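You operate a simulated robot arm through the tools that you are given. There is no shell and no other tool. Be economical: measure what you need, move in short steps, check, and stop when the job is done.

Carry out the task below with a simulated robot arm. There is one attempt and no reset: what you move stays moved.

JOB
Put things in order on the big board on the work table. At the end: the yellow practice plug stands where the silver weight stood; the beige dish brush is on the silver foil dish; the silver weight stands where the grey rag stood; the grey rag stands where the beige dish brush stood; whatever was shut is shut again. Leave all else as you found it, and nothing knocked over.

It is judged by the outcome, as a careful person would: the job done as asked, and still so three seconds after it is handed in. It fails if anything else is knocked over, pushed out of place, dropped, spilled or broken.

ROBOT AND FRAMES
A 6-joint arm with a two-finger parallel gripper, fixed in place. Base frame: the origin is at the foot of the arm, x ahead of it, y to its left, z up; the work surface is at about z = 0. Units: m, rad, N and s.
With the tool pointing down near the work surface it reaches from about 0.14 to 0.58 m from the base axis. Its first joint turns from -1.152 to 1.152 rad. Payload 2.1 kg.
The tool frame sits at the grasp point between the pads (the TCP): z along the fingers, y along the line on which they close. The tips reach 0.03 m beyond it. The gripper opens to 0.094 m. The fingers are 0.028 m wide and 0.01 m thick; the gripper's body (0.05 by 0.096 m) begins 0.055 m behind the TCP.
Orientation is that of the tool frame in the base frame, as a unit quaternion [x, y, z, w]. With the fingers straight down and closing along the base's y, the tool's x points along the base's -x, its y along +y and its z along -z.

CONTROLS
- The arm moves only by the tool step_arm. Its argument "plan" is one flat list of numbers, 7 for each row, row after row: the shift along the tool's x, y, z in m, then the turn, a rotation vector about the tool's x, y, z in degrees, then the finger opening in m, from 0 to 0.094. In form: [dx, dy, dz, rx, ry, rz, hand, dx, dy, dz, rx, ry, rz, hand, ...]. A call has 1 to 8 rows; each row is the pose to reach, as a shift and turn from the pose commanded when the call began, along the tool's axes at that moment. A row lasts 0.2 s, in which the tool goes at most 0.05 m and 0.15 rad; a call with a longer step from one row to the next is refused whole, and so is a gripper value outside its range. Where a pose cannot be reached the arm comes as near as it can. A force on the tool above 40 N (or 10 N above the force at the start of the call, whichever is more), or a blocked arm, ends the call early, and 0.2 s more pass. Each finger travels about 0.072 m/s and halts on what it meets, pressing with about 33 N; the grip force reading is that of the motor and also rises with nothing between the fingers. The clock runs only during rows and for 0.2 s after the last one: add rows that repeat a pose to give the fingers time. It gives the time, the measured TCP pose, the force on the tool (base axes), the opening and the grip force at its end, in the units of the frame above (readings bear some noise).
- Cameras (640 x 400 px; columns grow to the right, rows downward): "scene" is fixed at [0.0508, -0.3631, 0.4931]; the picture's right is [0.84, -0.54, 0.00], its down [-0.27, -0.42, -0.87] and it looks along [0.47, 0.73, -0.50] (base axes); focal length 343 px, centre (320, 200). "wrist" rides on the gripper at [-0.037, 0, -0.058] in the tool frame; the picture's right is [0.00, -1.00, 0.00], its down [0.97, 0.00, -0.24] and it looks along [0.24, 0.00, 0.97] (tool axes); focal length 218 px, centre (320, 200).
- camera(camera): a new picture of that camera. No time passes.
- point_at(camera, pixels): for up to 12 pixels [column, row] of the newest picture of that camera ("zoom" is the newest enlarged one), the place [x, y, z] in the base frame of the surface seen there, good to about 0.002 m. No time passes.
- enlarge(camera, box): a new picture of the part [left, top, right, bottom] of that camera's present view, enlarged. No time passes.
- finish_job(): hands the job in; it is judged then, once.

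Work in short steps. Measure before you move; look again where a grasp or a placing could have gone wrong, and mend it. You have 80 turns and 34 pictures in all, those below and enlarged ones among them. Open the gripper and draw the arm clear of the work before you hand the job in, unless the task says otherwise; then end with one line.

The tools are called after ">>>" as name(argument=value, ...) on one line, values as JSON. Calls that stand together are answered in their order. step_arm: Moves the arm, as the interface text tells. Its arguments: {"type":"object","properties":{"plan":{"type":"array","items":{"type":"number"}}},"required":["plan"]} The other tools are called the same way: camera (camera) takes a picture; point_at (camera, pixels) gives the place of the surface under pixels of a picture; enlarge (camera, box) takes an enlarged picture of a part of a camera's view; finish_job () hands the job in.

At the start:

```text
time_s: 0.0
position: [0.3204, -0.0292, 0.3449]
orientation: [0.0, 1.0, 0.0, 0.0]
contact_force: [0.0, 0.4, -0.4]
opening: 0.0939
grip_force: 0.0
```

scene: 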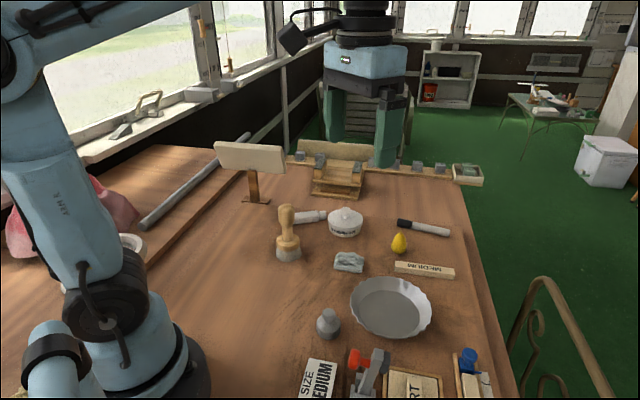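
wrist: 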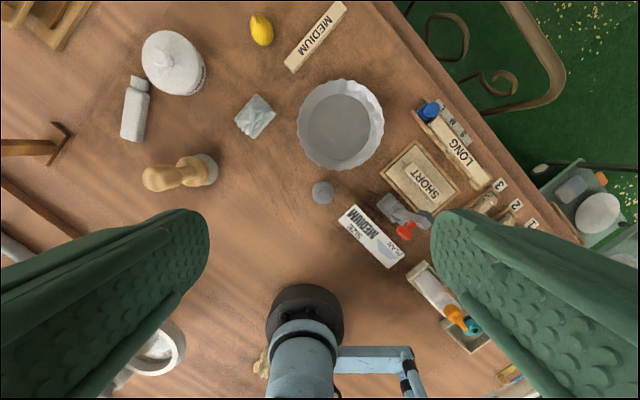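

I see the brush near (288,235), rag (349,262), weight (328,322), dish (390,305) and a yellow thing at (399,243) in the scene. I'll enlarge to identify them.

>>> enlarge(camera="scene", box=[250, 180, 490, 400])

>>> enlarge(camera="wrist", box=[90, 0, 410, 220])

>>> enlarge(camera="wrist", box=[300, 80, 620, 380])

```text
1.82 times, centred on (370, 290) of scene
```

zoom: 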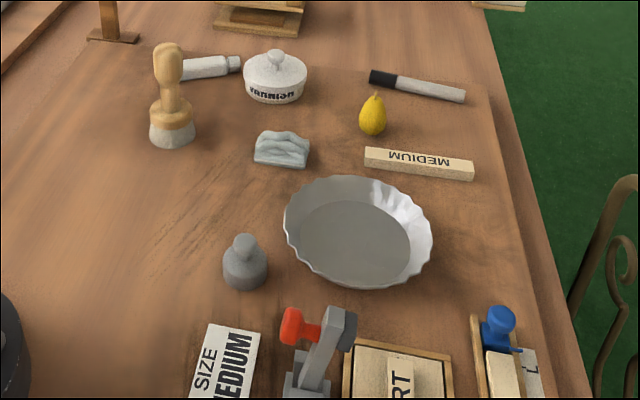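

```text
1.82 times, centred on (250, 110) of wrist
```

zoom: 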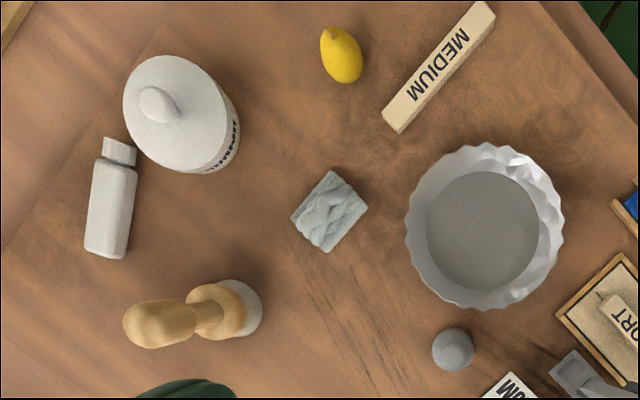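

```text
1.33 times, centred on (460, 230) of wrist
```

zoom: 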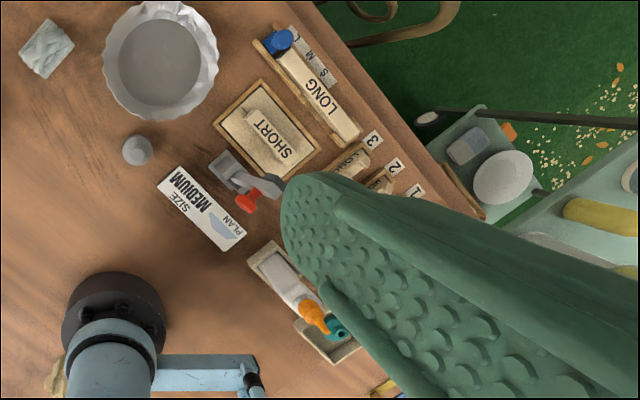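

I need positions of all of these, and to find what the plug is (the lemon-like item at wrist (262,30) is a candidate). I'll measure pixels in the wrist picture.

>>> point_at(camera="wrist", pixels=[[262, 30], [322, 192], [255, 116], [205, 170], [158, 178], [340, 124], [420, 180], [460, 150], [430, 110], [405, 230], [390, 205], [455, 315]])

>>> enlarge(camera="scene", box=[280, 330, 500, 400])

>>> enlarge(camera="scene", box=[360, 200, 460, 280])

```text
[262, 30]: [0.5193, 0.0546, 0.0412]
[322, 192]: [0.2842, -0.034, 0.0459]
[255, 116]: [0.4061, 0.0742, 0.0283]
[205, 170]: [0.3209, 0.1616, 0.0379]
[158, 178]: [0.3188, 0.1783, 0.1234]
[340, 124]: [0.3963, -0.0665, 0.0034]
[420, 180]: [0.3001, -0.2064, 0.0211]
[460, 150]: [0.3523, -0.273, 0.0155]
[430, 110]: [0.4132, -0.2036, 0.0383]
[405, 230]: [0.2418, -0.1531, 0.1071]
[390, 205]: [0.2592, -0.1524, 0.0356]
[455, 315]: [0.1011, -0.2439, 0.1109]
```

```text
2.91 times, centred on (390, 365) of scene
```

zoom: 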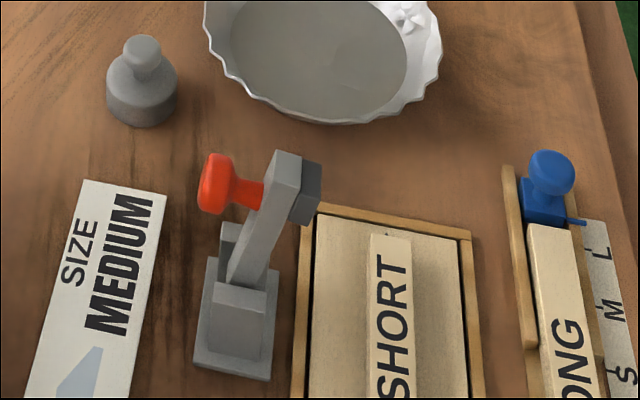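

```text
5.00 times, centred on (410, 240) of scene
```

zoom: 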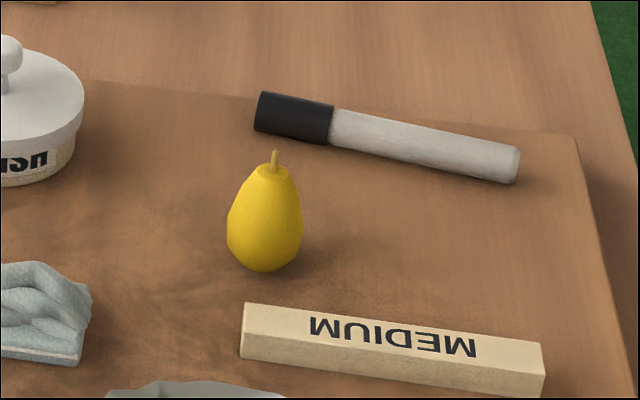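

The yellow teardrop with an eyelet (scene (399,243)) is the practice casting plug; nothing shut needs opening. Now I measure the details of brush, rag, weight, plug and dish.

>>> point_at(camera="scene", pixels=[[286, 206], [280, 215], [293, 215], [287, 228], [283, 236], [293, 236], [277, 245], [300, 245], [288, 243], [277, 254], [300, 254], [288, 259]])

>>> point_at(camera="scene", pixels=[[329, 311], [325, 317], [334, 317], [328, 324], [318, 328], [339, 328], [328, 337], [399, 235], [393, 243], [406, 243], [399, 250], [400, 231]])

>>> point_at(camera="scene", pixels=[[335, 262], [337, 254], [362, 258], [362, 268], [349, 257], [349, 270], [354, 296], [429, 309], [390, 278], [385, 334], [390, 305], [345, 215]])

>>> point_at(camera="wrist", pixels=[[256, 95], [274, 112], [255, 138], [236, 116], [297, 126], [384, 124], [340, 80], [338, 169], [312, 192], [333, 192], [175, 95], [172, 65]])

```text
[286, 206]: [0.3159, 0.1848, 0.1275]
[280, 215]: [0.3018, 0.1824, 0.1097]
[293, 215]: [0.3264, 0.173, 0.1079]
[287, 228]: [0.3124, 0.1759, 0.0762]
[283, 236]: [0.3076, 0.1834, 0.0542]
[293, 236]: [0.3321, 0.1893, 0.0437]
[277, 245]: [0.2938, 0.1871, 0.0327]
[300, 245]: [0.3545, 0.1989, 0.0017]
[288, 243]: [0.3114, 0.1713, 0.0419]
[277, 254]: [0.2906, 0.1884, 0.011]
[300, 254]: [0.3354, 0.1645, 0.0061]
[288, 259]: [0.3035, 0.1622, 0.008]
```

```text
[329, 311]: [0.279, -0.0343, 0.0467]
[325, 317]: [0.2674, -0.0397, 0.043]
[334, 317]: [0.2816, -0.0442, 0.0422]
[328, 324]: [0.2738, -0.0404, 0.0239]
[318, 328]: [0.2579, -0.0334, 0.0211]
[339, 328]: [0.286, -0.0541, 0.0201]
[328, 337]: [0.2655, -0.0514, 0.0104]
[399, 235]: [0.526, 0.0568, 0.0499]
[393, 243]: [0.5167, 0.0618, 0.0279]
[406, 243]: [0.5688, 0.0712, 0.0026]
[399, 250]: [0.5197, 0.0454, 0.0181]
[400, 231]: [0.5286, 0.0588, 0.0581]
```

```text
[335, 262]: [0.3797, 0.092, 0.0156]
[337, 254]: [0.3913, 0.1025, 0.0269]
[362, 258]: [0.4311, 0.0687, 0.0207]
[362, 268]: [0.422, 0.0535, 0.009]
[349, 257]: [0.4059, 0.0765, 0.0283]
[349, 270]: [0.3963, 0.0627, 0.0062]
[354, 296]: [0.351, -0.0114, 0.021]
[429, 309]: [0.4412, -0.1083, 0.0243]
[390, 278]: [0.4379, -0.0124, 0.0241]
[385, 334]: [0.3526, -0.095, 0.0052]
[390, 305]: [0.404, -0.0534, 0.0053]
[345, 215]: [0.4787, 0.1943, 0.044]
```

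```text
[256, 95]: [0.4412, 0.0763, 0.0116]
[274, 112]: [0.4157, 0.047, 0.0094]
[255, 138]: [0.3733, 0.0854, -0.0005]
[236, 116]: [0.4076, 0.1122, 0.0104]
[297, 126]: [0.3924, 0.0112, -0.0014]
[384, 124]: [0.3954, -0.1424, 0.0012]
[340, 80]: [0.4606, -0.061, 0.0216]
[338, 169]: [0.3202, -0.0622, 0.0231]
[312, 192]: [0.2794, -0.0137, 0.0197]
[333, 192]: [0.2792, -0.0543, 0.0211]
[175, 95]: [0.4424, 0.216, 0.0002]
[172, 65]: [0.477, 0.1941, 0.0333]
```

Brush axis is about (0.316,0.182), knob top 0.128; dish centre (0.391,-0.063), floor 0.004, rim 0.022. I go above the brush first.

>>> step_arm(plan=[0.001, 0.036, 0.022, 0, 0, 0, 0.094, 0.002, 0.072, 0.044, 0, 0, 0, 0.094, 0.003, 0.108, 0.066, 0, 0, 0, 0.09, 0.003, 0.144, 0.088, 0, 0, 0, 0.08, 0.004, 0.18, 0.11, 0, 0, 0, 0.07, 0.0044, 0.211, 0.13, 0, 0, 0, 0.07, 0.0044, 0.211, 0.13, 0, 0, 0, 0.07])

>>> camera(camera="wrist")

```text
time_s: 1.6
position: [0.317, 0.1821, 0.2165]
orientation: [0.0, 1.0, 0.0, 0.0]
contact_force: [-0.4, 0.0, -0.6]
opening: 0.0699
grip_force: 0.1
```

```text
26 pictures are left
```

wrist: 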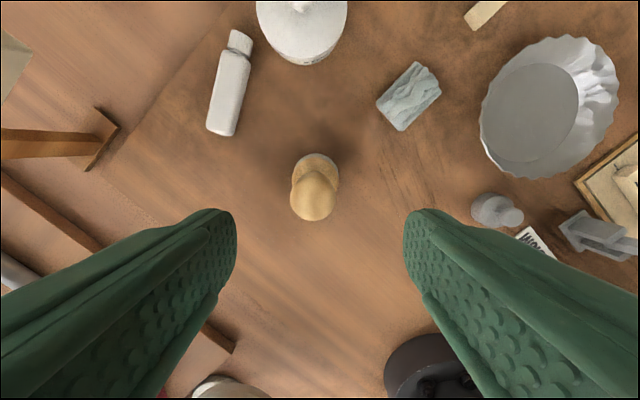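

The brush knob is centred at wrist (314,195). Quick measurement to refine, then descend.

>>> point_at(camera="wrist", pixels=[[314, 190], [315, 172], [292, 195], [336, 195], [317, 156], [314, 215], [381, 99], [418, 62], [440, 98], [402, 130], [536, 98], [409, 95]])

```text
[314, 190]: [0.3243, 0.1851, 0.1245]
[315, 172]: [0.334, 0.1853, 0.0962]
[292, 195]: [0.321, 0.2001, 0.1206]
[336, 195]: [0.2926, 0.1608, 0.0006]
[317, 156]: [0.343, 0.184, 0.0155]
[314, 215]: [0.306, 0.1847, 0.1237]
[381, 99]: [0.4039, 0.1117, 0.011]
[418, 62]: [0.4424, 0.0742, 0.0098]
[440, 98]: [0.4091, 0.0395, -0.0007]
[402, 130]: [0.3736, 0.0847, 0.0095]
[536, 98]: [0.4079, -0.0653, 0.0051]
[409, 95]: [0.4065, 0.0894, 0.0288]
```

Knob axis ≈ (0.317,0.185). Descend to TCP z≈0.094 and close.

>>> step_arm(plan=[0, 0.003, 0.04, 0, 0, 0, 0.07, 0, 0.003, 0.08, 0, 0, 0, 0.07, 0, 0.003, 0.121, 0, 0, 0, 0.07, 0, 0.003, 0.121, 0, 0, 0, 0.045, 0, 0.003, 0.121, 0, 0, 0, 0.02, 0, 0.003, 0.121, 0, 0, 0, 0.01, 0, 0.003, 0.121, 0, 0, 0, 0.01])

```text
time_s: 3.2
position: [0.3165, 0.1848, 0.0919]
orientation: [0.0, 1.0, 0.0, 0.0]
contact_force: [1.0, -0.1, 0.2]
opening: 0.0315
grip_force: 32.7
```

Gripped at 0.0315. I lift to z≈0.18 and check.

>>> step_arm(plan=[0, 0, -0.02, 0, 0, 0, 0.01, 0, 0, -0.05, 0, 0, 0, 0.01, 0, 0, -0.08, 0, 0, 0, 0.01])

>>> camera(camera="scene")

```text
time_s: 4.0
position: [0.3164, 0.1831, 0.171]
orientation: [0.0, 1.0, 0.0, 0.001]
contact_force: [0.7, 0.0, -1.5]
opening: 0.0315
grip_force: 32.9
```

```text
25 pictures are left
```

scene: 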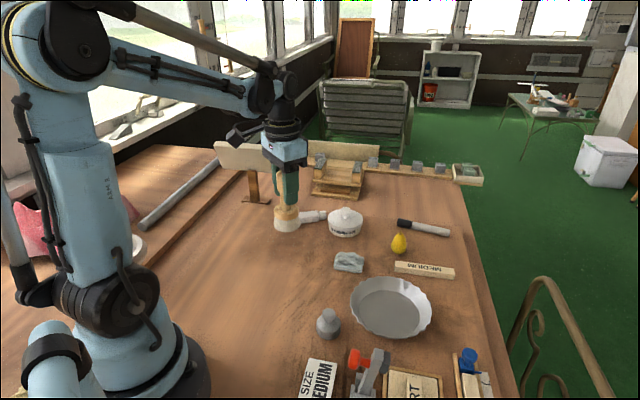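

Brush is held upright. Move it over the dish centre (0.393,-0.062) at this height (bottom ≈0.08).

>>> step_arm(plan=[-0.011, -0.035, 0, 0, 0, 0, 0.01, -0.022, -0.07, 0, 0, 0, 0, 0.01, -0.033, -0.106, 0, 0, 0, 0, 0.01, -0.044, -0.141, 0, 0, 0, 0, 0.01, -0.055, -0.176, 0, 0, 0, 0, 0.01, -0.066, -0.212, 0, 0, 0, 0, 0.01, -0.076, -0.247, 0, 0, 0, 0, 0.01, -0.076, -0.247, 0, 0, 0, 0, 0.01])

>>> camera(camera="wrist")

```text
time_s: 5.8
position: [0.3919, -0.0628, 0.1743]
orientation: [0.001, 1.0, 0.0, -0.001]
contact_force: [0.6, -0.5, 0.0]
opening: 0.0314
grip_force: 33.2
```

```text
24 pictures are left
```

wrist: 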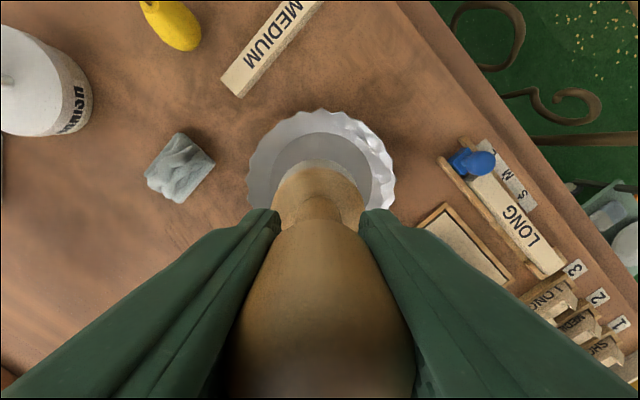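

Brush is centred over the dish. Lower to just at the floor (TCP ≈0.099).

>>> step_arm(plan=[0, 0, 0.03, 0, 0, 0, 0.01, 0, 0, 0.055, 0, 0, 0, 0.01, 0, 0, 0.068, 0, 0, 0, 0.01, 0, 0, 0.073, 0, 0, 0, 0.01, 0, 0, 0.073, 0, 0, 0, 0.01])

```text
time_s: 7.0
position: [0.3932, -0.063, 0.0995]
orientation: [0.0, 1.0, -0.001, 0.0]
contact_force: [0.7, 0.8, -1.6]
opening: 0.0313
grip_force: 33.3
```

Lower slowly until a slight contact shows.

>>> step_arm(plan=[0, 0, 0.0015, 0, 0, 0, 0.01, 0, 0, 0.003, 0, 0, 0, 0.01])

>>> enlarge(camera="scene", box=[320, 230, 460, 350])

```text
time_s: 7.6
position: [0.393, -0.064, 0.0966]
orientation: [0.001, 1.0, 0.0, 0.0]
contact_force: [0.4, 0.9, -0.6]
opening: 0.0313
grip_force: 33.5
```

```text
3.33 times, centred on (390, 290) of scene
```

zoom: 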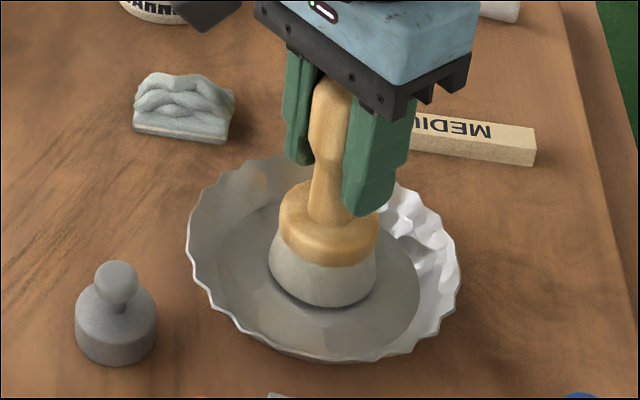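

Nearly touching; continue down in 1 mm steps.

>>> step_arm(plan=[0, 0, 0.001, 0, 0, 0, 0.01, 0, 0, 0.002, 0, 0, 0, 0.01, 0, 0, 0.002, 0, 0, 0, 0.01])

```text
time_s: 8.4
position: [0.3927, -0.0629, 0.0956]
orientation: [0.0, 1.0, 0.0, 0.0]
contact_force: [0.2, 0.8, -0.2]
opening: 0.0314
grip_force: 33.1
```

No contact force yet; a little further.

>>> step_arm(plan=[0, 0, 0.001, 0, 0, 0, 0.01, 0, 0, 0.002, 0, 0, 0, 0.01, 0, 0, 0.002, 0, 0, 0, 0.01])

```text
time_s: 9.2
position: [0.3937, -0.0622, 0.0928]
orientation: [0.0, 1.0, 0.0, 0.0]
contact_force: [-0.8, 0.5, 16.8]
opening: 0.0315
grip_force: 33.0
```

Contact (16.8 N). Back off 1 mm and open, then rise.

>>> step_arm(plan=[0, 0, -0.001, 0, 0, 0, 0.01, 0, 0, -0.001, 0, 0, 0, 0.035, 0, 0, -0.001, 0, 0, 0, 0.055, 0, 0, -0.001, 0, 0, 0, 0.065, 0, 0, -0.001, 0, 0, 0, 0.065, 0, 0, -0.04, 0, 0, 0, 0.065, 0, 0, -0.08, 0, 0, 0, 0.065, 0, 0, -0.115, 0, 0, 0, 0.065])

>>> enlarge(camera="scene", box=[270, 200, 490, 360])

```text
time_s: 11.0
position: [0.3928, -0.0623, 0.2105]
orientation: [0.0, 1.0, 0.0, 0.001]
contact_force: [-0.1, 0.0, -0.1]
opening: 0.0651
grip_force: 0.0
```

```text
2.50 times, centred on (380, 280) of scene
```

zoom: 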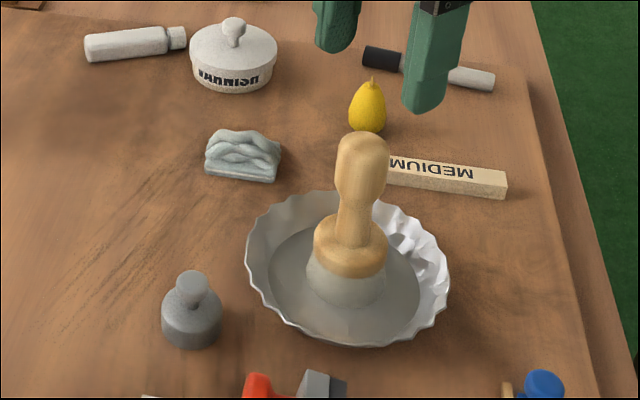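

Brush stands in the dish. Now to above the rag (0.408,0.0795), turning 48° so the fingers close across its short side.

>>> step_arm(plan=[-0.0025, 0.024, 0, 0, 0, 8, 0.075, -0.005, 0.048, 0, 0, 0, 16, 0.075, -0.0075, 0.072, 0, 0, 0, 24, 0.075, -0.01, 0.096, 0.015, 0, 0, 32, 0.075, -0.0125, 0.12, 0.03, 0, 0, 40, 0.075, -0.015, 0.142, 0.06, 0, 0, 48, 0.075, -0.015, 0.142, 0.06, 0, 0, 48, 0.075])

>>> camera(camera="wrist")

```text
time_s: 12.6
position: [0.4082, 0.0798, 0.1489]
orientation: [0.407, 0.913, 0.0, 0.0]
contact_force: [0.3, 0.8, 0.0]
opening: 0.0749
grip_force: 0.1
```

```text
21 pictures are left
```

wrist: 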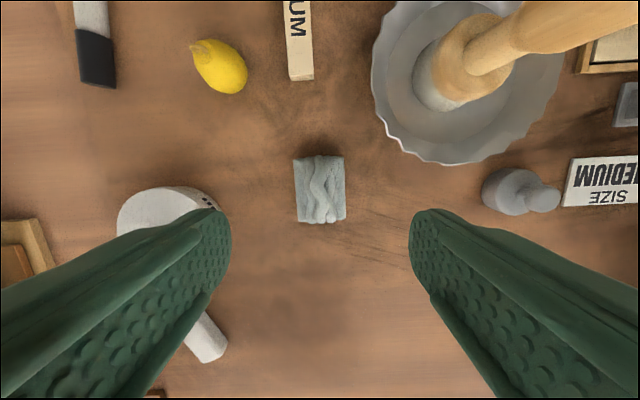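

The rag is square to the fingers at (320,190). Descend to TCP z≈0.035 and close.

>>> step_arm(plan=[0, 0, 0.04, 0, 0, 0, 0.075, 0, 0, 0.08, 0, 0, 0, 0.075, 0, 0, 0.113, 0, 0, 0, 0.075, 0, 0, 0.113, 0, 0, 0, 0.055, 0, 0, 0.113, 0, 0, 0, 0.03, 0, 0, 0.113, 0, 0, 0, 0.02, 0, 0, 0.113, 0, 0, 0, 0.02])

```text
time_s: 14.2
position: [0.4092, 0.0789, 0.0343]
orientation: [0.406, 0.914, 0.001, 0.0]
contact_force: [-0.2, -0.4, 0.2]
opening: 0.0436
grip_force: 33.2
```

Gripped at 0.0436. Lift and carry it to the brush's old place (0.316,0.184), keeping the orientation.

>>> step_arm(plan=[0, 0, -0.03, 0, 0, 0, 0.02, 0, 0, -0.06, 0, 0, 0, 0.02, 0.035, 0, -0.07, 0, 0, 0, 0.02, 0.07, 0.001, -0.07, 0, 0, 0, 0.02, 0.105, 0.001, -0.07, 0, 0, 0, 0.02, 0.1396, 0.0018, -0.07, 0, 0, 0, 0.02, 0.1396, 0.0018, -0.04, 0, 0, 0, 0.02, 0.1396, 0.0018, -0.04, 0, 0, 0, 0.02])

>>> enlarge(camera="scene", box=[230, 180, 450, 340])

```text
time_s: 16.0
position: [0.3159, 0.184, 0.0776]
orientation: [0.407, 0.913, -0.001, 0.0]
contact_force: [0.5, -0.5, -0.7]
opening: 0.0434
grip_force: 33.1
```

```text
2.50 times, centred on (340, 260) of scene
```

zoom: 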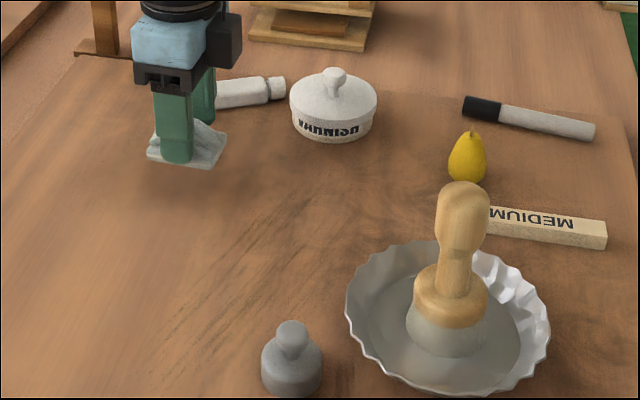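

Lower to just above the picked height and release, then rise.

>>> step_arm(plan=[0, 0, 0.025, 0, 0, 0, 0.02, 0, 0, 0.036, 0, 0, 0, 0.02, 0, 0, 0.0395, 0, 0, 0, 0.02, 0, 0, 0.0395, 0, 0, 0, 0.05, 0, 0, 0.0395, 0, 0, 0, 0.065, 0, 0, 0.0395, 0, 0, 0, 0.065, 0, 0, 0, 0, 0, 0, 0.065, 0, 0, -0.05, 0, 0, 0, 0.065])

>>> camera(camera="wrist")

```text
time_s: 16.8
position: [0.3156, 0.1839, 0.0387]
orientation: [0.406, 0.914, -0.002, -0.001]
contact_force: [-0.5, 0.0, 14.1]
opening: 0.0435
grip_force: 32.2
stopped in row 3: the force on the tool passed its limit (the readings are from after the stop); the commanded pose is now the measured one
```

```text
19 pictures are left
```

wrist: 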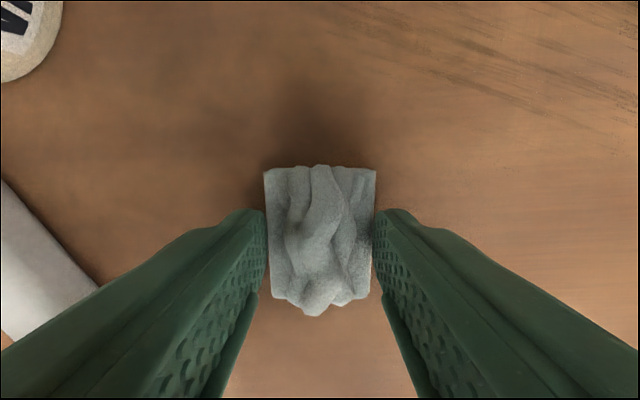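

The rag met the table (14 N) at z 0.0387. Release here and rise.

>>> step_arm(plan=[0, 0, 0, 0, 0, 0, 0.05, 0, 0, 0, 0, 0, 0, 0.065, 0, 0, 0, 0, 0, 0, 0.065, 0, 0, -0.04, 0, 0, 0, 0.065, 0, 0, -0.08, 0, 0, 0, 0.065, 0, 0, -0.11, 0, 0, 0, 0.065])

>>> enlarge(camera="scene", box=[230, 180, 450, 340])

>>> camera(camera="wrist")

```text
time_s: 18.2
position: [0.3132, 0.1837, 0.1478]
orientation: [0.407, 0.914, -0.001, 0.001]
contact_force: [-0.3, -0.6, 0.2]
opening: 0.065
grip_force: 0.1
```

```text
2.50 times, centred on (340, 260) of scene
```

zoom: 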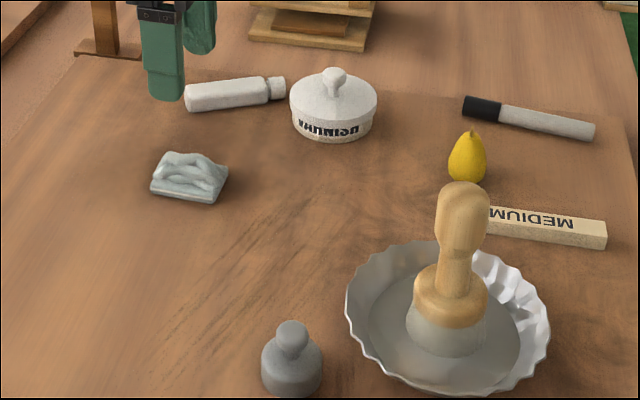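

```text
17 pictures are left
```

wrist: 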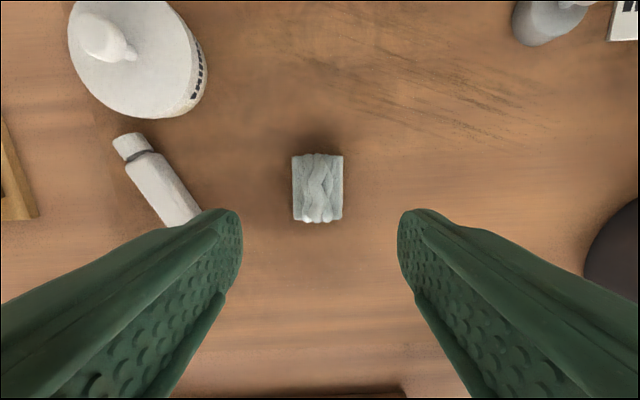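

The rag sits well. Next the weight; check the card corner and re-measure the weight.

>>> point_at(camera="scene", pixels=[[310, 360], [336, 364], [313, 363], [333, 367], [329, 311], [318, 328], [339, 328], [355, 352], [374, 352]])

```text
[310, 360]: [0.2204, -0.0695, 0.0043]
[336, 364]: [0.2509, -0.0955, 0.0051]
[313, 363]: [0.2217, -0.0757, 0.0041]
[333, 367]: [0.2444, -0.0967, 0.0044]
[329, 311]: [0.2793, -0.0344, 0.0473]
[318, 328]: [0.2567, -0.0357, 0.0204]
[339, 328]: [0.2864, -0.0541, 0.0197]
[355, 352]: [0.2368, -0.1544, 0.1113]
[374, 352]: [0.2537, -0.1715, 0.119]
```

Fly to above the weight (0.281,-0.035), turning back to close along y.

>>> step_arm(plan=[-0.0235, -0.0284, 0, 0, 0, -8, 0.065, -0.047, -0.0569, 0, 0, 0, -16, 0.065, -0.0705, -0.0853, 0, 0, 0, -24, 0.065, -0.094, -0.1137, 0, 0, 0, -32, 0.065, -0.1175, -0.1422, 0, 0, 0, -40, 0.065, -0.141, -0.1706, 0, 0, 0, -48, 0.065, -0.141, -0.1706, 0, 0, 0, -48, 0.065])

>>> camera(camera="wrist")

```text
time_s: 19.8
position: [0.2826, -0.0337, 0.1479]
orientation: [-0.001, 1.0, 0.0, -0.002]
contact_force: [0.5, -0.1, -0.4]
opening: 0.0652
grip_force: 0.0
```

```text
16 pictures are left
```

wrist: 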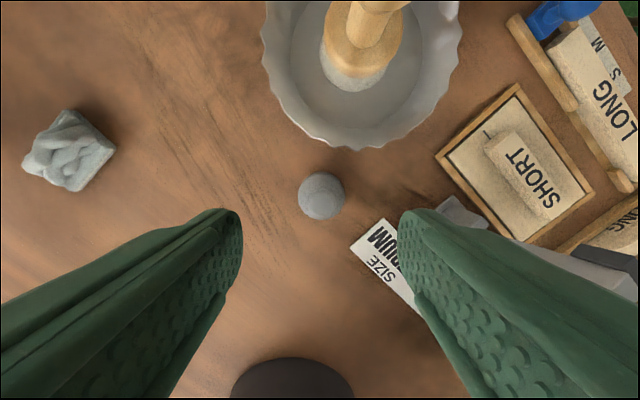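

Weight at wrist (321,195); measure its centre.

>>> point_at(camera="wrist", pixels=[[322, 201], [301, 195], [343, 195], [321, 174], [321, 216], [320, 190]])

```text
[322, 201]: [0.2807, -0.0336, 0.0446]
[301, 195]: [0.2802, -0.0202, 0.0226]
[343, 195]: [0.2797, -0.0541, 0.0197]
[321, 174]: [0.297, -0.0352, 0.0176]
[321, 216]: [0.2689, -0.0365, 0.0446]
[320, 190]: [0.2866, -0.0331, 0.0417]
```

Centre ≈ (0.280,-0.036). Descend to TCP z≈0.036 and close.

>>> step_arm(plan=[0.002, -0.001, 0.04, 0, 0, 0, 0.065, 0.002, -0.001, 0.08, 0, 0, 0, 0.065, 0.002, -0.001, 0.112, 0, 0, 0, 0.065, 0.002, -0.001, 0.112, 0, 0, 0, 0.05, 0.002, -0.001, 0.112, 0, 0, 0, 0.03, 0.002, -0.001, 0.112, 0, 0, 0, 0.02, 0.002, -0.001, 0.112, 0, 0, 0, 0.02])

```text
time_s: 21.4
position: [0.2818, -0.0365, 0.0371]
orientation: [0.0, 1.0, 0.0, -0.001]
contact_force: [-0.2, -0.1, -0.1]
opening: 0.0402
grip_force: 32.7
```

Gripped (0.040). Lift and carry to the rag's old place (0.4085,0.079), going left first to keep clear of the dish.

>>> step_arm(plan=[0, 0, -0.035, 0, 0, 0, 0.02, 0, 0.005, -0.08, 0, 0, 0, 0.02, -0.015, 0.045, -0.08, 0, 0, 0, 0.02, -0.04, 0.08, -0.08, 0, 0, 0, 0.02, -0.075, 0.115, -0.08, 0, 0, 0, 0.02, -0.115, 0.115, -0.08, 0, 0, 0, 0.02, -0.1285, 0.115, -0.045, 0, 0, 0, 0.02, -0.1285, 0.115, -0.02, 0, 0, 0, 0.02])

>>> enlarge(camera="scene", box=[270, 200, 490, 360])

```text
time_s: 23.2
position: [0.4094, 0.0778, 0.0572]
orientation: [0.0, 1.0, 0.0, -0.001]
contact_force: [-1.1, -0.2, -2.7]
opening: 0.0403
grip_force: 32.9
```

```text
2.50 times, centred on (380, 280) of scene
```

zoom: 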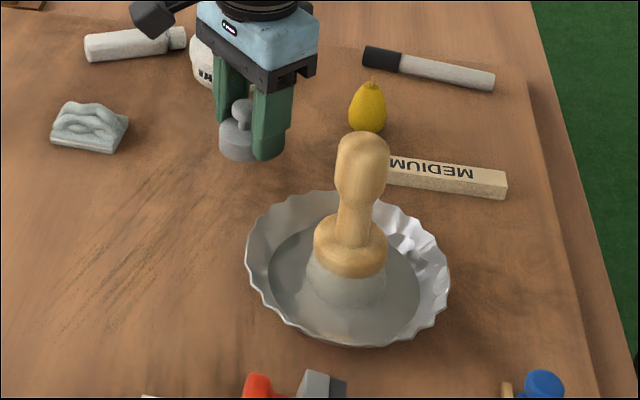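

Lower slowly onto the board.

>>> step_arm(plan=[0, 0, 0.01, 0, 0, 0, 0.02, 0, 0, 0.016, 0, 0, 0, 0.02, 0, 0, 0.018, 0, 0, 0, 0.02, 0, 0, 0.0193, 0, 0, 0, 0.02, 0, 0, 0.0193, 0, 0, 0, 0.02])

```text
time_s: 24.4
position: [0.411, 0.079, 0.0371]
orientation: [0.0, 1.0, 0.0, -0.001]
contact_force: [-0.3, -0.4, -2.5]
opening: 0.0407
grip_force: 32.9
```

Still hanging (−2.5 N); go down another bit.

>>> step_arm(plan=[0, 0, 0.0008, 0, 0, 0, 0.02, 0, 0, 0.0015, 0, 0, 0, 0.02, 0, 0, 0.0015, 0, 0, 0, 0.02])

```text
time_s: 25.2
position: [0.4093, 0.0789, 0.0354]
orientation: [-0.001, 1.0, 0.0, 0.0]
contact_force: [0.2, -0.5, 4.9]
opening: 0.0403
grip_force: 33.0
```

Light contact (4.9 N). Release and rise.

>>> step_arm(plan=[0, 0, 0, 0, 0, 0, 0.05, 0, 0, 0, 0, 0, 0, 0.065, 0, 0, 0, 0, 0, 0, 0.065, 0, 0, -0.04, 0, 0, 0, 0.065, 0, 0, -0.08, 0, 0, 0, 0.065, 0, 0, -0.115, 0, 0, 0, 0.06])

>>> camera(camera="wrist")

```text
time_s: 26.6
position: [0.409, 0.0796, 0.1506]
orientation: [0.0, 1.0, 0.0, -0.001]
contact_force: [0.6, -0.3, -0.2]
opening: 0.06
grip_force: 0.2
```

```text
14 pictures are left
```

wrist: 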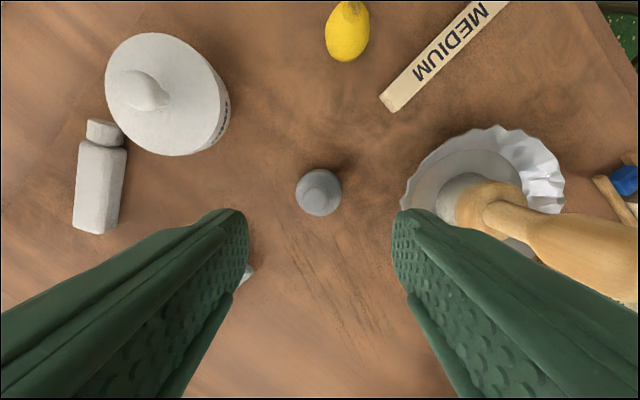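

Weight is upright at the rag's place. Move above the plug near (0.527,0.058).

>>> step_arm(plan=[-0.035, -0.006, 0, 0, 0, 0, 0.06, -0.07, -0.012, 0, 0, 0, 0, 0.06, -0.1, -0.017, 0, 0, 0, 0, 0.06, -0.118, -0.02, 0, 0, 0, 0, 0.06, -0.118, -0.02, 0, 0, 0, 0, 0.06])

>>> camera(camera="wrist")

```text
time_s: 27.8
position: [0.5282, 0.0591, 0.1511]
orientation: [-0.001, 1.0, 0.0, -0.001]
contact_force: [-0.2, -0.1, -0.7]
opening: 0.0602
grip_force: 0.0
```

```text
13 pictures are left
```

wrist: 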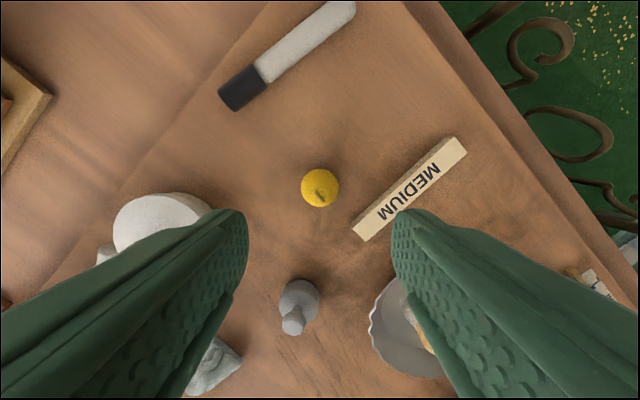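

Plug at (320,188). Measure it, and the block corners near the right finger, plus the pot.

>>> point_at(camera="wrist", pixels=[[320, 188], [321, 196], [303, 187], [337, 187], [320, 172], [320, 204], [354, 224], [356, 219], [400, 178], [430, 152], [205, 210], [368, 238]])

```text
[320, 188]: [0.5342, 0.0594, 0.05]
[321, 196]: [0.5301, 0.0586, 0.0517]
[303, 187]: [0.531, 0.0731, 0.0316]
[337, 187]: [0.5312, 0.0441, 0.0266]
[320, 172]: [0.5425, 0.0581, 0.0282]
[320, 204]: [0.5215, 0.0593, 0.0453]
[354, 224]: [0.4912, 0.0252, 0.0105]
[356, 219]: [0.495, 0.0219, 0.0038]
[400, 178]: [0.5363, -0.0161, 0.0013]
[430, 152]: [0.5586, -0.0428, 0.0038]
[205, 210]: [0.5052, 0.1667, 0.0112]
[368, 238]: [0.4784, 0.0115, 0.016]
```

Plug centre ≈ (0.529,0.059), Ø≈0.03; with 0.05 opening the right finger clears the block. Descend and close.

>>> step_arm(plan=[-0.002, 0, 0.04, 0, 0, 0, 0.05, -0.002, 0, 0.08, 0, 0, 0, 0.05, -0.002, 0, 0.1145, 0, 0, 0, 0.05, -0.002, 0, 0.1145, 0, 0, 0, 0.04, -0.002, 0, 0.1145, 0, 0, 0, 0.025, -0.002, 0, 0.1145, 0, 0, 0, 0.015, -0.002, 0, 0.1145, 0, 0, 0, 0.015])

>>> enlarge(camera="scene", box=[330, 190, 470, 290])

```text
time_s: 29.4
position: [0.5305, 0.0598, 0.0359]
orientation: [0.0, 1.0, 0.0, -0.001]
contact_force: [0.3, -0.3, 0.2]
opening: 0.0303
grip_force: 32.8
```

```text
4.00 times, centred on (400, 240) of scene
```

zoom: 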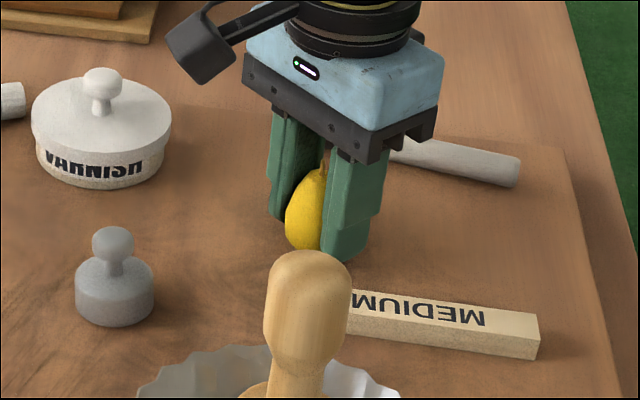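

Gripped at 0.030. Lift straight to z≈0.19 and start back.

>>> step_arm(plan=[0, 0, -0.02, 0, 0, 0, 0.015, 0, 0, -0.06, 0, 0, 0, 0.015, 0, 0, -0.105, 0, 0, 0, 0.015, 0, 0, -0.15, 0, 0, 0, 0.015, 0.04, -0.015, -0.155, 0, 0, 0, 0.015, 0.082, -0.031, -0.155, 0, 0, 0, 0.015, 0.124, -0.047, -0.155, 0, 0, 0, 0.015, 0.166, -0.063, -0.155, 0, 0, 0, 0.015])

```text
time_s: 31.2
position: [0.3616, -0.0031, 0.1882]
orientation: [-0.001, 1.0, 0.0, -0.001]
contact_force: [0.1, 0.0, -0.6]
opening: 0.0304
grip_force: 33.1
```

Continue to over (0.281,-0.036), then lower to z≈0.055.

>>> step_arm(plan=[0.041, -0.016, 0, 0, 0, 0, 0.015, 0.0825, -0.032, 0, 0, 0, 0, 0.015, 0.0825, -0.032, 0, 0, 0, 0, 0.015, 0.0825, -0.032, 0.045, 0, 0, 0, 0.015, 0.0825, -0.032, 0.09, 0, 0, 0, 0.015, 0.0825, -0.032, 0.135, 0, 0, 0, 0.015, 0.0825, -0.032, 0.135, 0, 0, 0, 0.015])

>>> enlarge(camera="scene", box=[260, 250, 400, 370])

```text
time_s: 32.8
position: [0.2802, -0.0342, 0.0555]
orientation: [0.0, 1.0, 0.0, -0.001]
contact_force: [-0.8, -0.4, -0.4]
opening: 0.0309
grip_force: 32.7
```

```text
3.33 times, centred on (330, 310) of scene
```

zoom: 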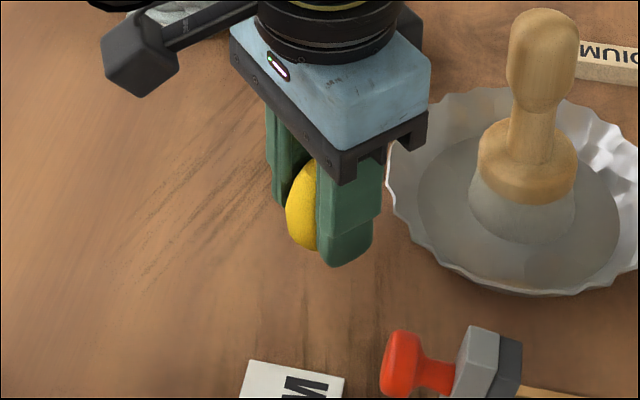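

Lower 18.5 mm, then feel for contact.

>>> step_arm(plan=[0, -0.001, 0.01, 0, 0, 0, 0.015, 0, -0.001, 0.016, 0, 0, 0, 0.015, 0, -0.001, 0.0185, 0, 0, 0, 0.015, 0, -0.001, 0.0185, 0, 0, 0, 0.015])

```text
time_s: 33.8
position: [0.2815, -0.0361, 0.0378]
orientation: [0.0, 1.0, 0.0, -0.001]
contact_force: [-0.3, 0.7, 0.0]
opening: 0.0306
grip_force: 33.3
```

No contact yet; down in small steps.

>>> step_arm(plan=[0, 0, 0.0008, 0, 0, 0, 0.015, 0, 0, 0.0016, 0, 0, 0, 0.015, 0, 0, 0.0016, 0, 0, 0, 0.015])

```text
time_s: 34.6
position: [0.2797, -0.0353, 0.0373]
orientation: [0.0, 1.0, 0.0, -0.001]
contact_force: [-0.6, 0.3, -0.4]
opening: 0.0306
grip_force: 32.7
```

>>> step_arm(plan=[0, 0, 0.0007, 0, 0, 0, 0.015, 0, 0, 0.0014, 0, 0, 0, 0.015, 0, 0, 0.0014, 0, 0, 0, 0.015])

```text
time_s: 35.4
position: [0.2797, -0.0378, 0.036]
orientation: [0.0, 1.0, 0.0, 0.001]
contact_force: [0.1, 0.2, 1.3]
opening: 0.0307
grip_force: 33.0
```

Maybe just touching (1.3 N); another 0.7 mm.

>>> step_arm(plan=[0, 0, 0.0007, 0, 0, 0, 0.015, 0, 0, 0.0007, 0, 0, 0, 0.015])

```text
time_s: 36.0
position: [0.2813, -0.0372, 0.0333]
orientation: [0.0, 1.0, 0.0, 0.0]
contact_force: [1.5, 0.0, 39.0]
opening: 0.0307
grip_force: 33.4
```

Firm contact (39 N). Back off 0.7 mm and open slowly.

>>> step_arm(plan=[0, 0, -0.0007, 0, 0, 0, 0.015, 0, 0, -0.0007, 0, 0, 0, 0.028, 0, 0, -0.0007, 0, 0, 0, 0.034, 0, 0, -0.0007, 0, 0, 0, 0.045, 0, 0, -0.0007, 0, 0, 0, 0.055, 0, 0, -0.0007, 0, 0, 0, 0.055])

>>> enlarge(camera="scene", box=[260, 250, 400, 370])

```text
time_s: 37.4
position: [0.281, -0.0358, 0.0359]
orientation: [0.0, 1.0, -0.001, -0.001]
contact_force: [0.0, -0.2, -0.2]
opening: 0.0553
grip_force: 0.0
```

```text
3.33 times, centred on (330, 310) of scene
```

zoom: 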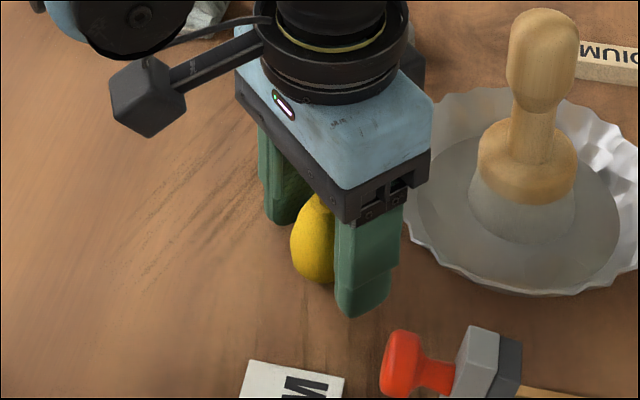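

The plug stands free between the fingers. Rise straight to z≈0.27.

>>> step_arm(plan=[0, 0, -0.02, 0, 0, 0, 0.055, 0, 0, -0.05, 0, 0, 0, 0.055, 0, 0, -0.095, 0, 0, 0, 0.06, 0, 0, -0.14, 0, 0, 0, 0.07, 0, 0, -0.185, 0, 0, 0, 0.08, 0, 0, -0.235, 0, 0, 0, 0.09, 0, 0, -0.235, 0, 0, 0, 0.09])

>>> camera(camera="scene")

>>> camera(camera="wrist")

```text
time_s: 39.0
position: [0.2784, -0.0383, 0.272]
orientation: [-0.001, 1.0, 0.0, -0.001]
contact_force: [0.2, -0.3, 0.1]
opening: 0.09
grip_force: 0.0
```

```text
9 pictures are left
```

scene: 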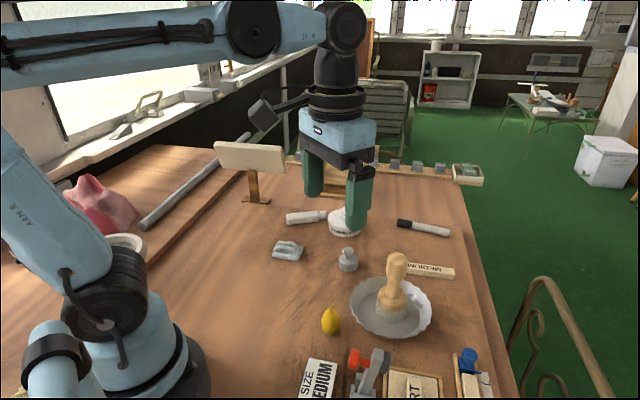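

```text
8 pictures are left
```

wrist: 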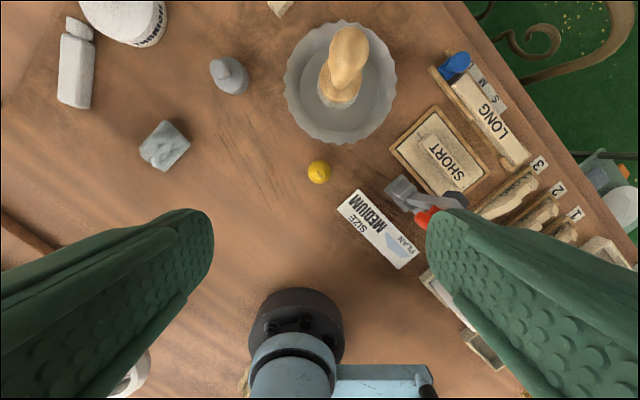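

Everything stands as wanted; a final check of positions.

>>> point_at(camera="wrist", pixels=[[319, 172], [230, 76], [164, 146], [344, 85], [320, 183], [320, 161]])

>>> enlarge(camera="scene", box=[260, 220, 460, 360])

```text
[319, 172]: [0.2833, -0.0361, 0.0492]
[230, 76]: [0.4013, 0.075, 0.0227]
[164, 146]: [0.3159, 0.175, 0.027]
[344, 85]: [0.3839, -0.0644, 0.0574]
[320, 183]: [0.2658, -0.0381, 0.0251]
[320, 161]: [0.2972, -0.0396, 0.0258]
```

```text
2.86 times, centred on (360, 290) of scene
```

zoom: 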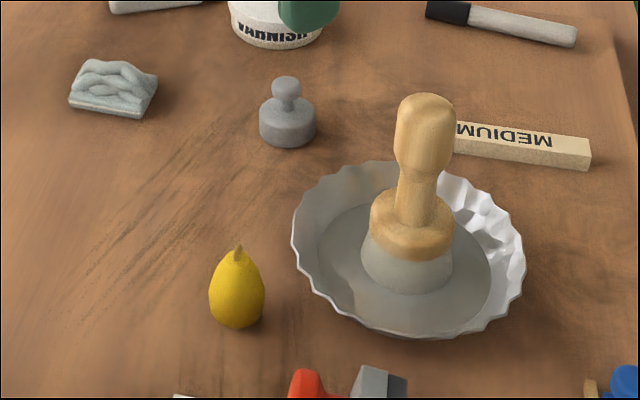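

All four are upright and in place, the gripper is open and clear. Handing in.

>>> finish_job()

```text
The job is handed in.
```

The yellow plug, silver weight and grey rag now stand in their new places and the beige brush stands in the foil dish. Nothing shut had to be opened, and nothing else looked moved in the last pictures.
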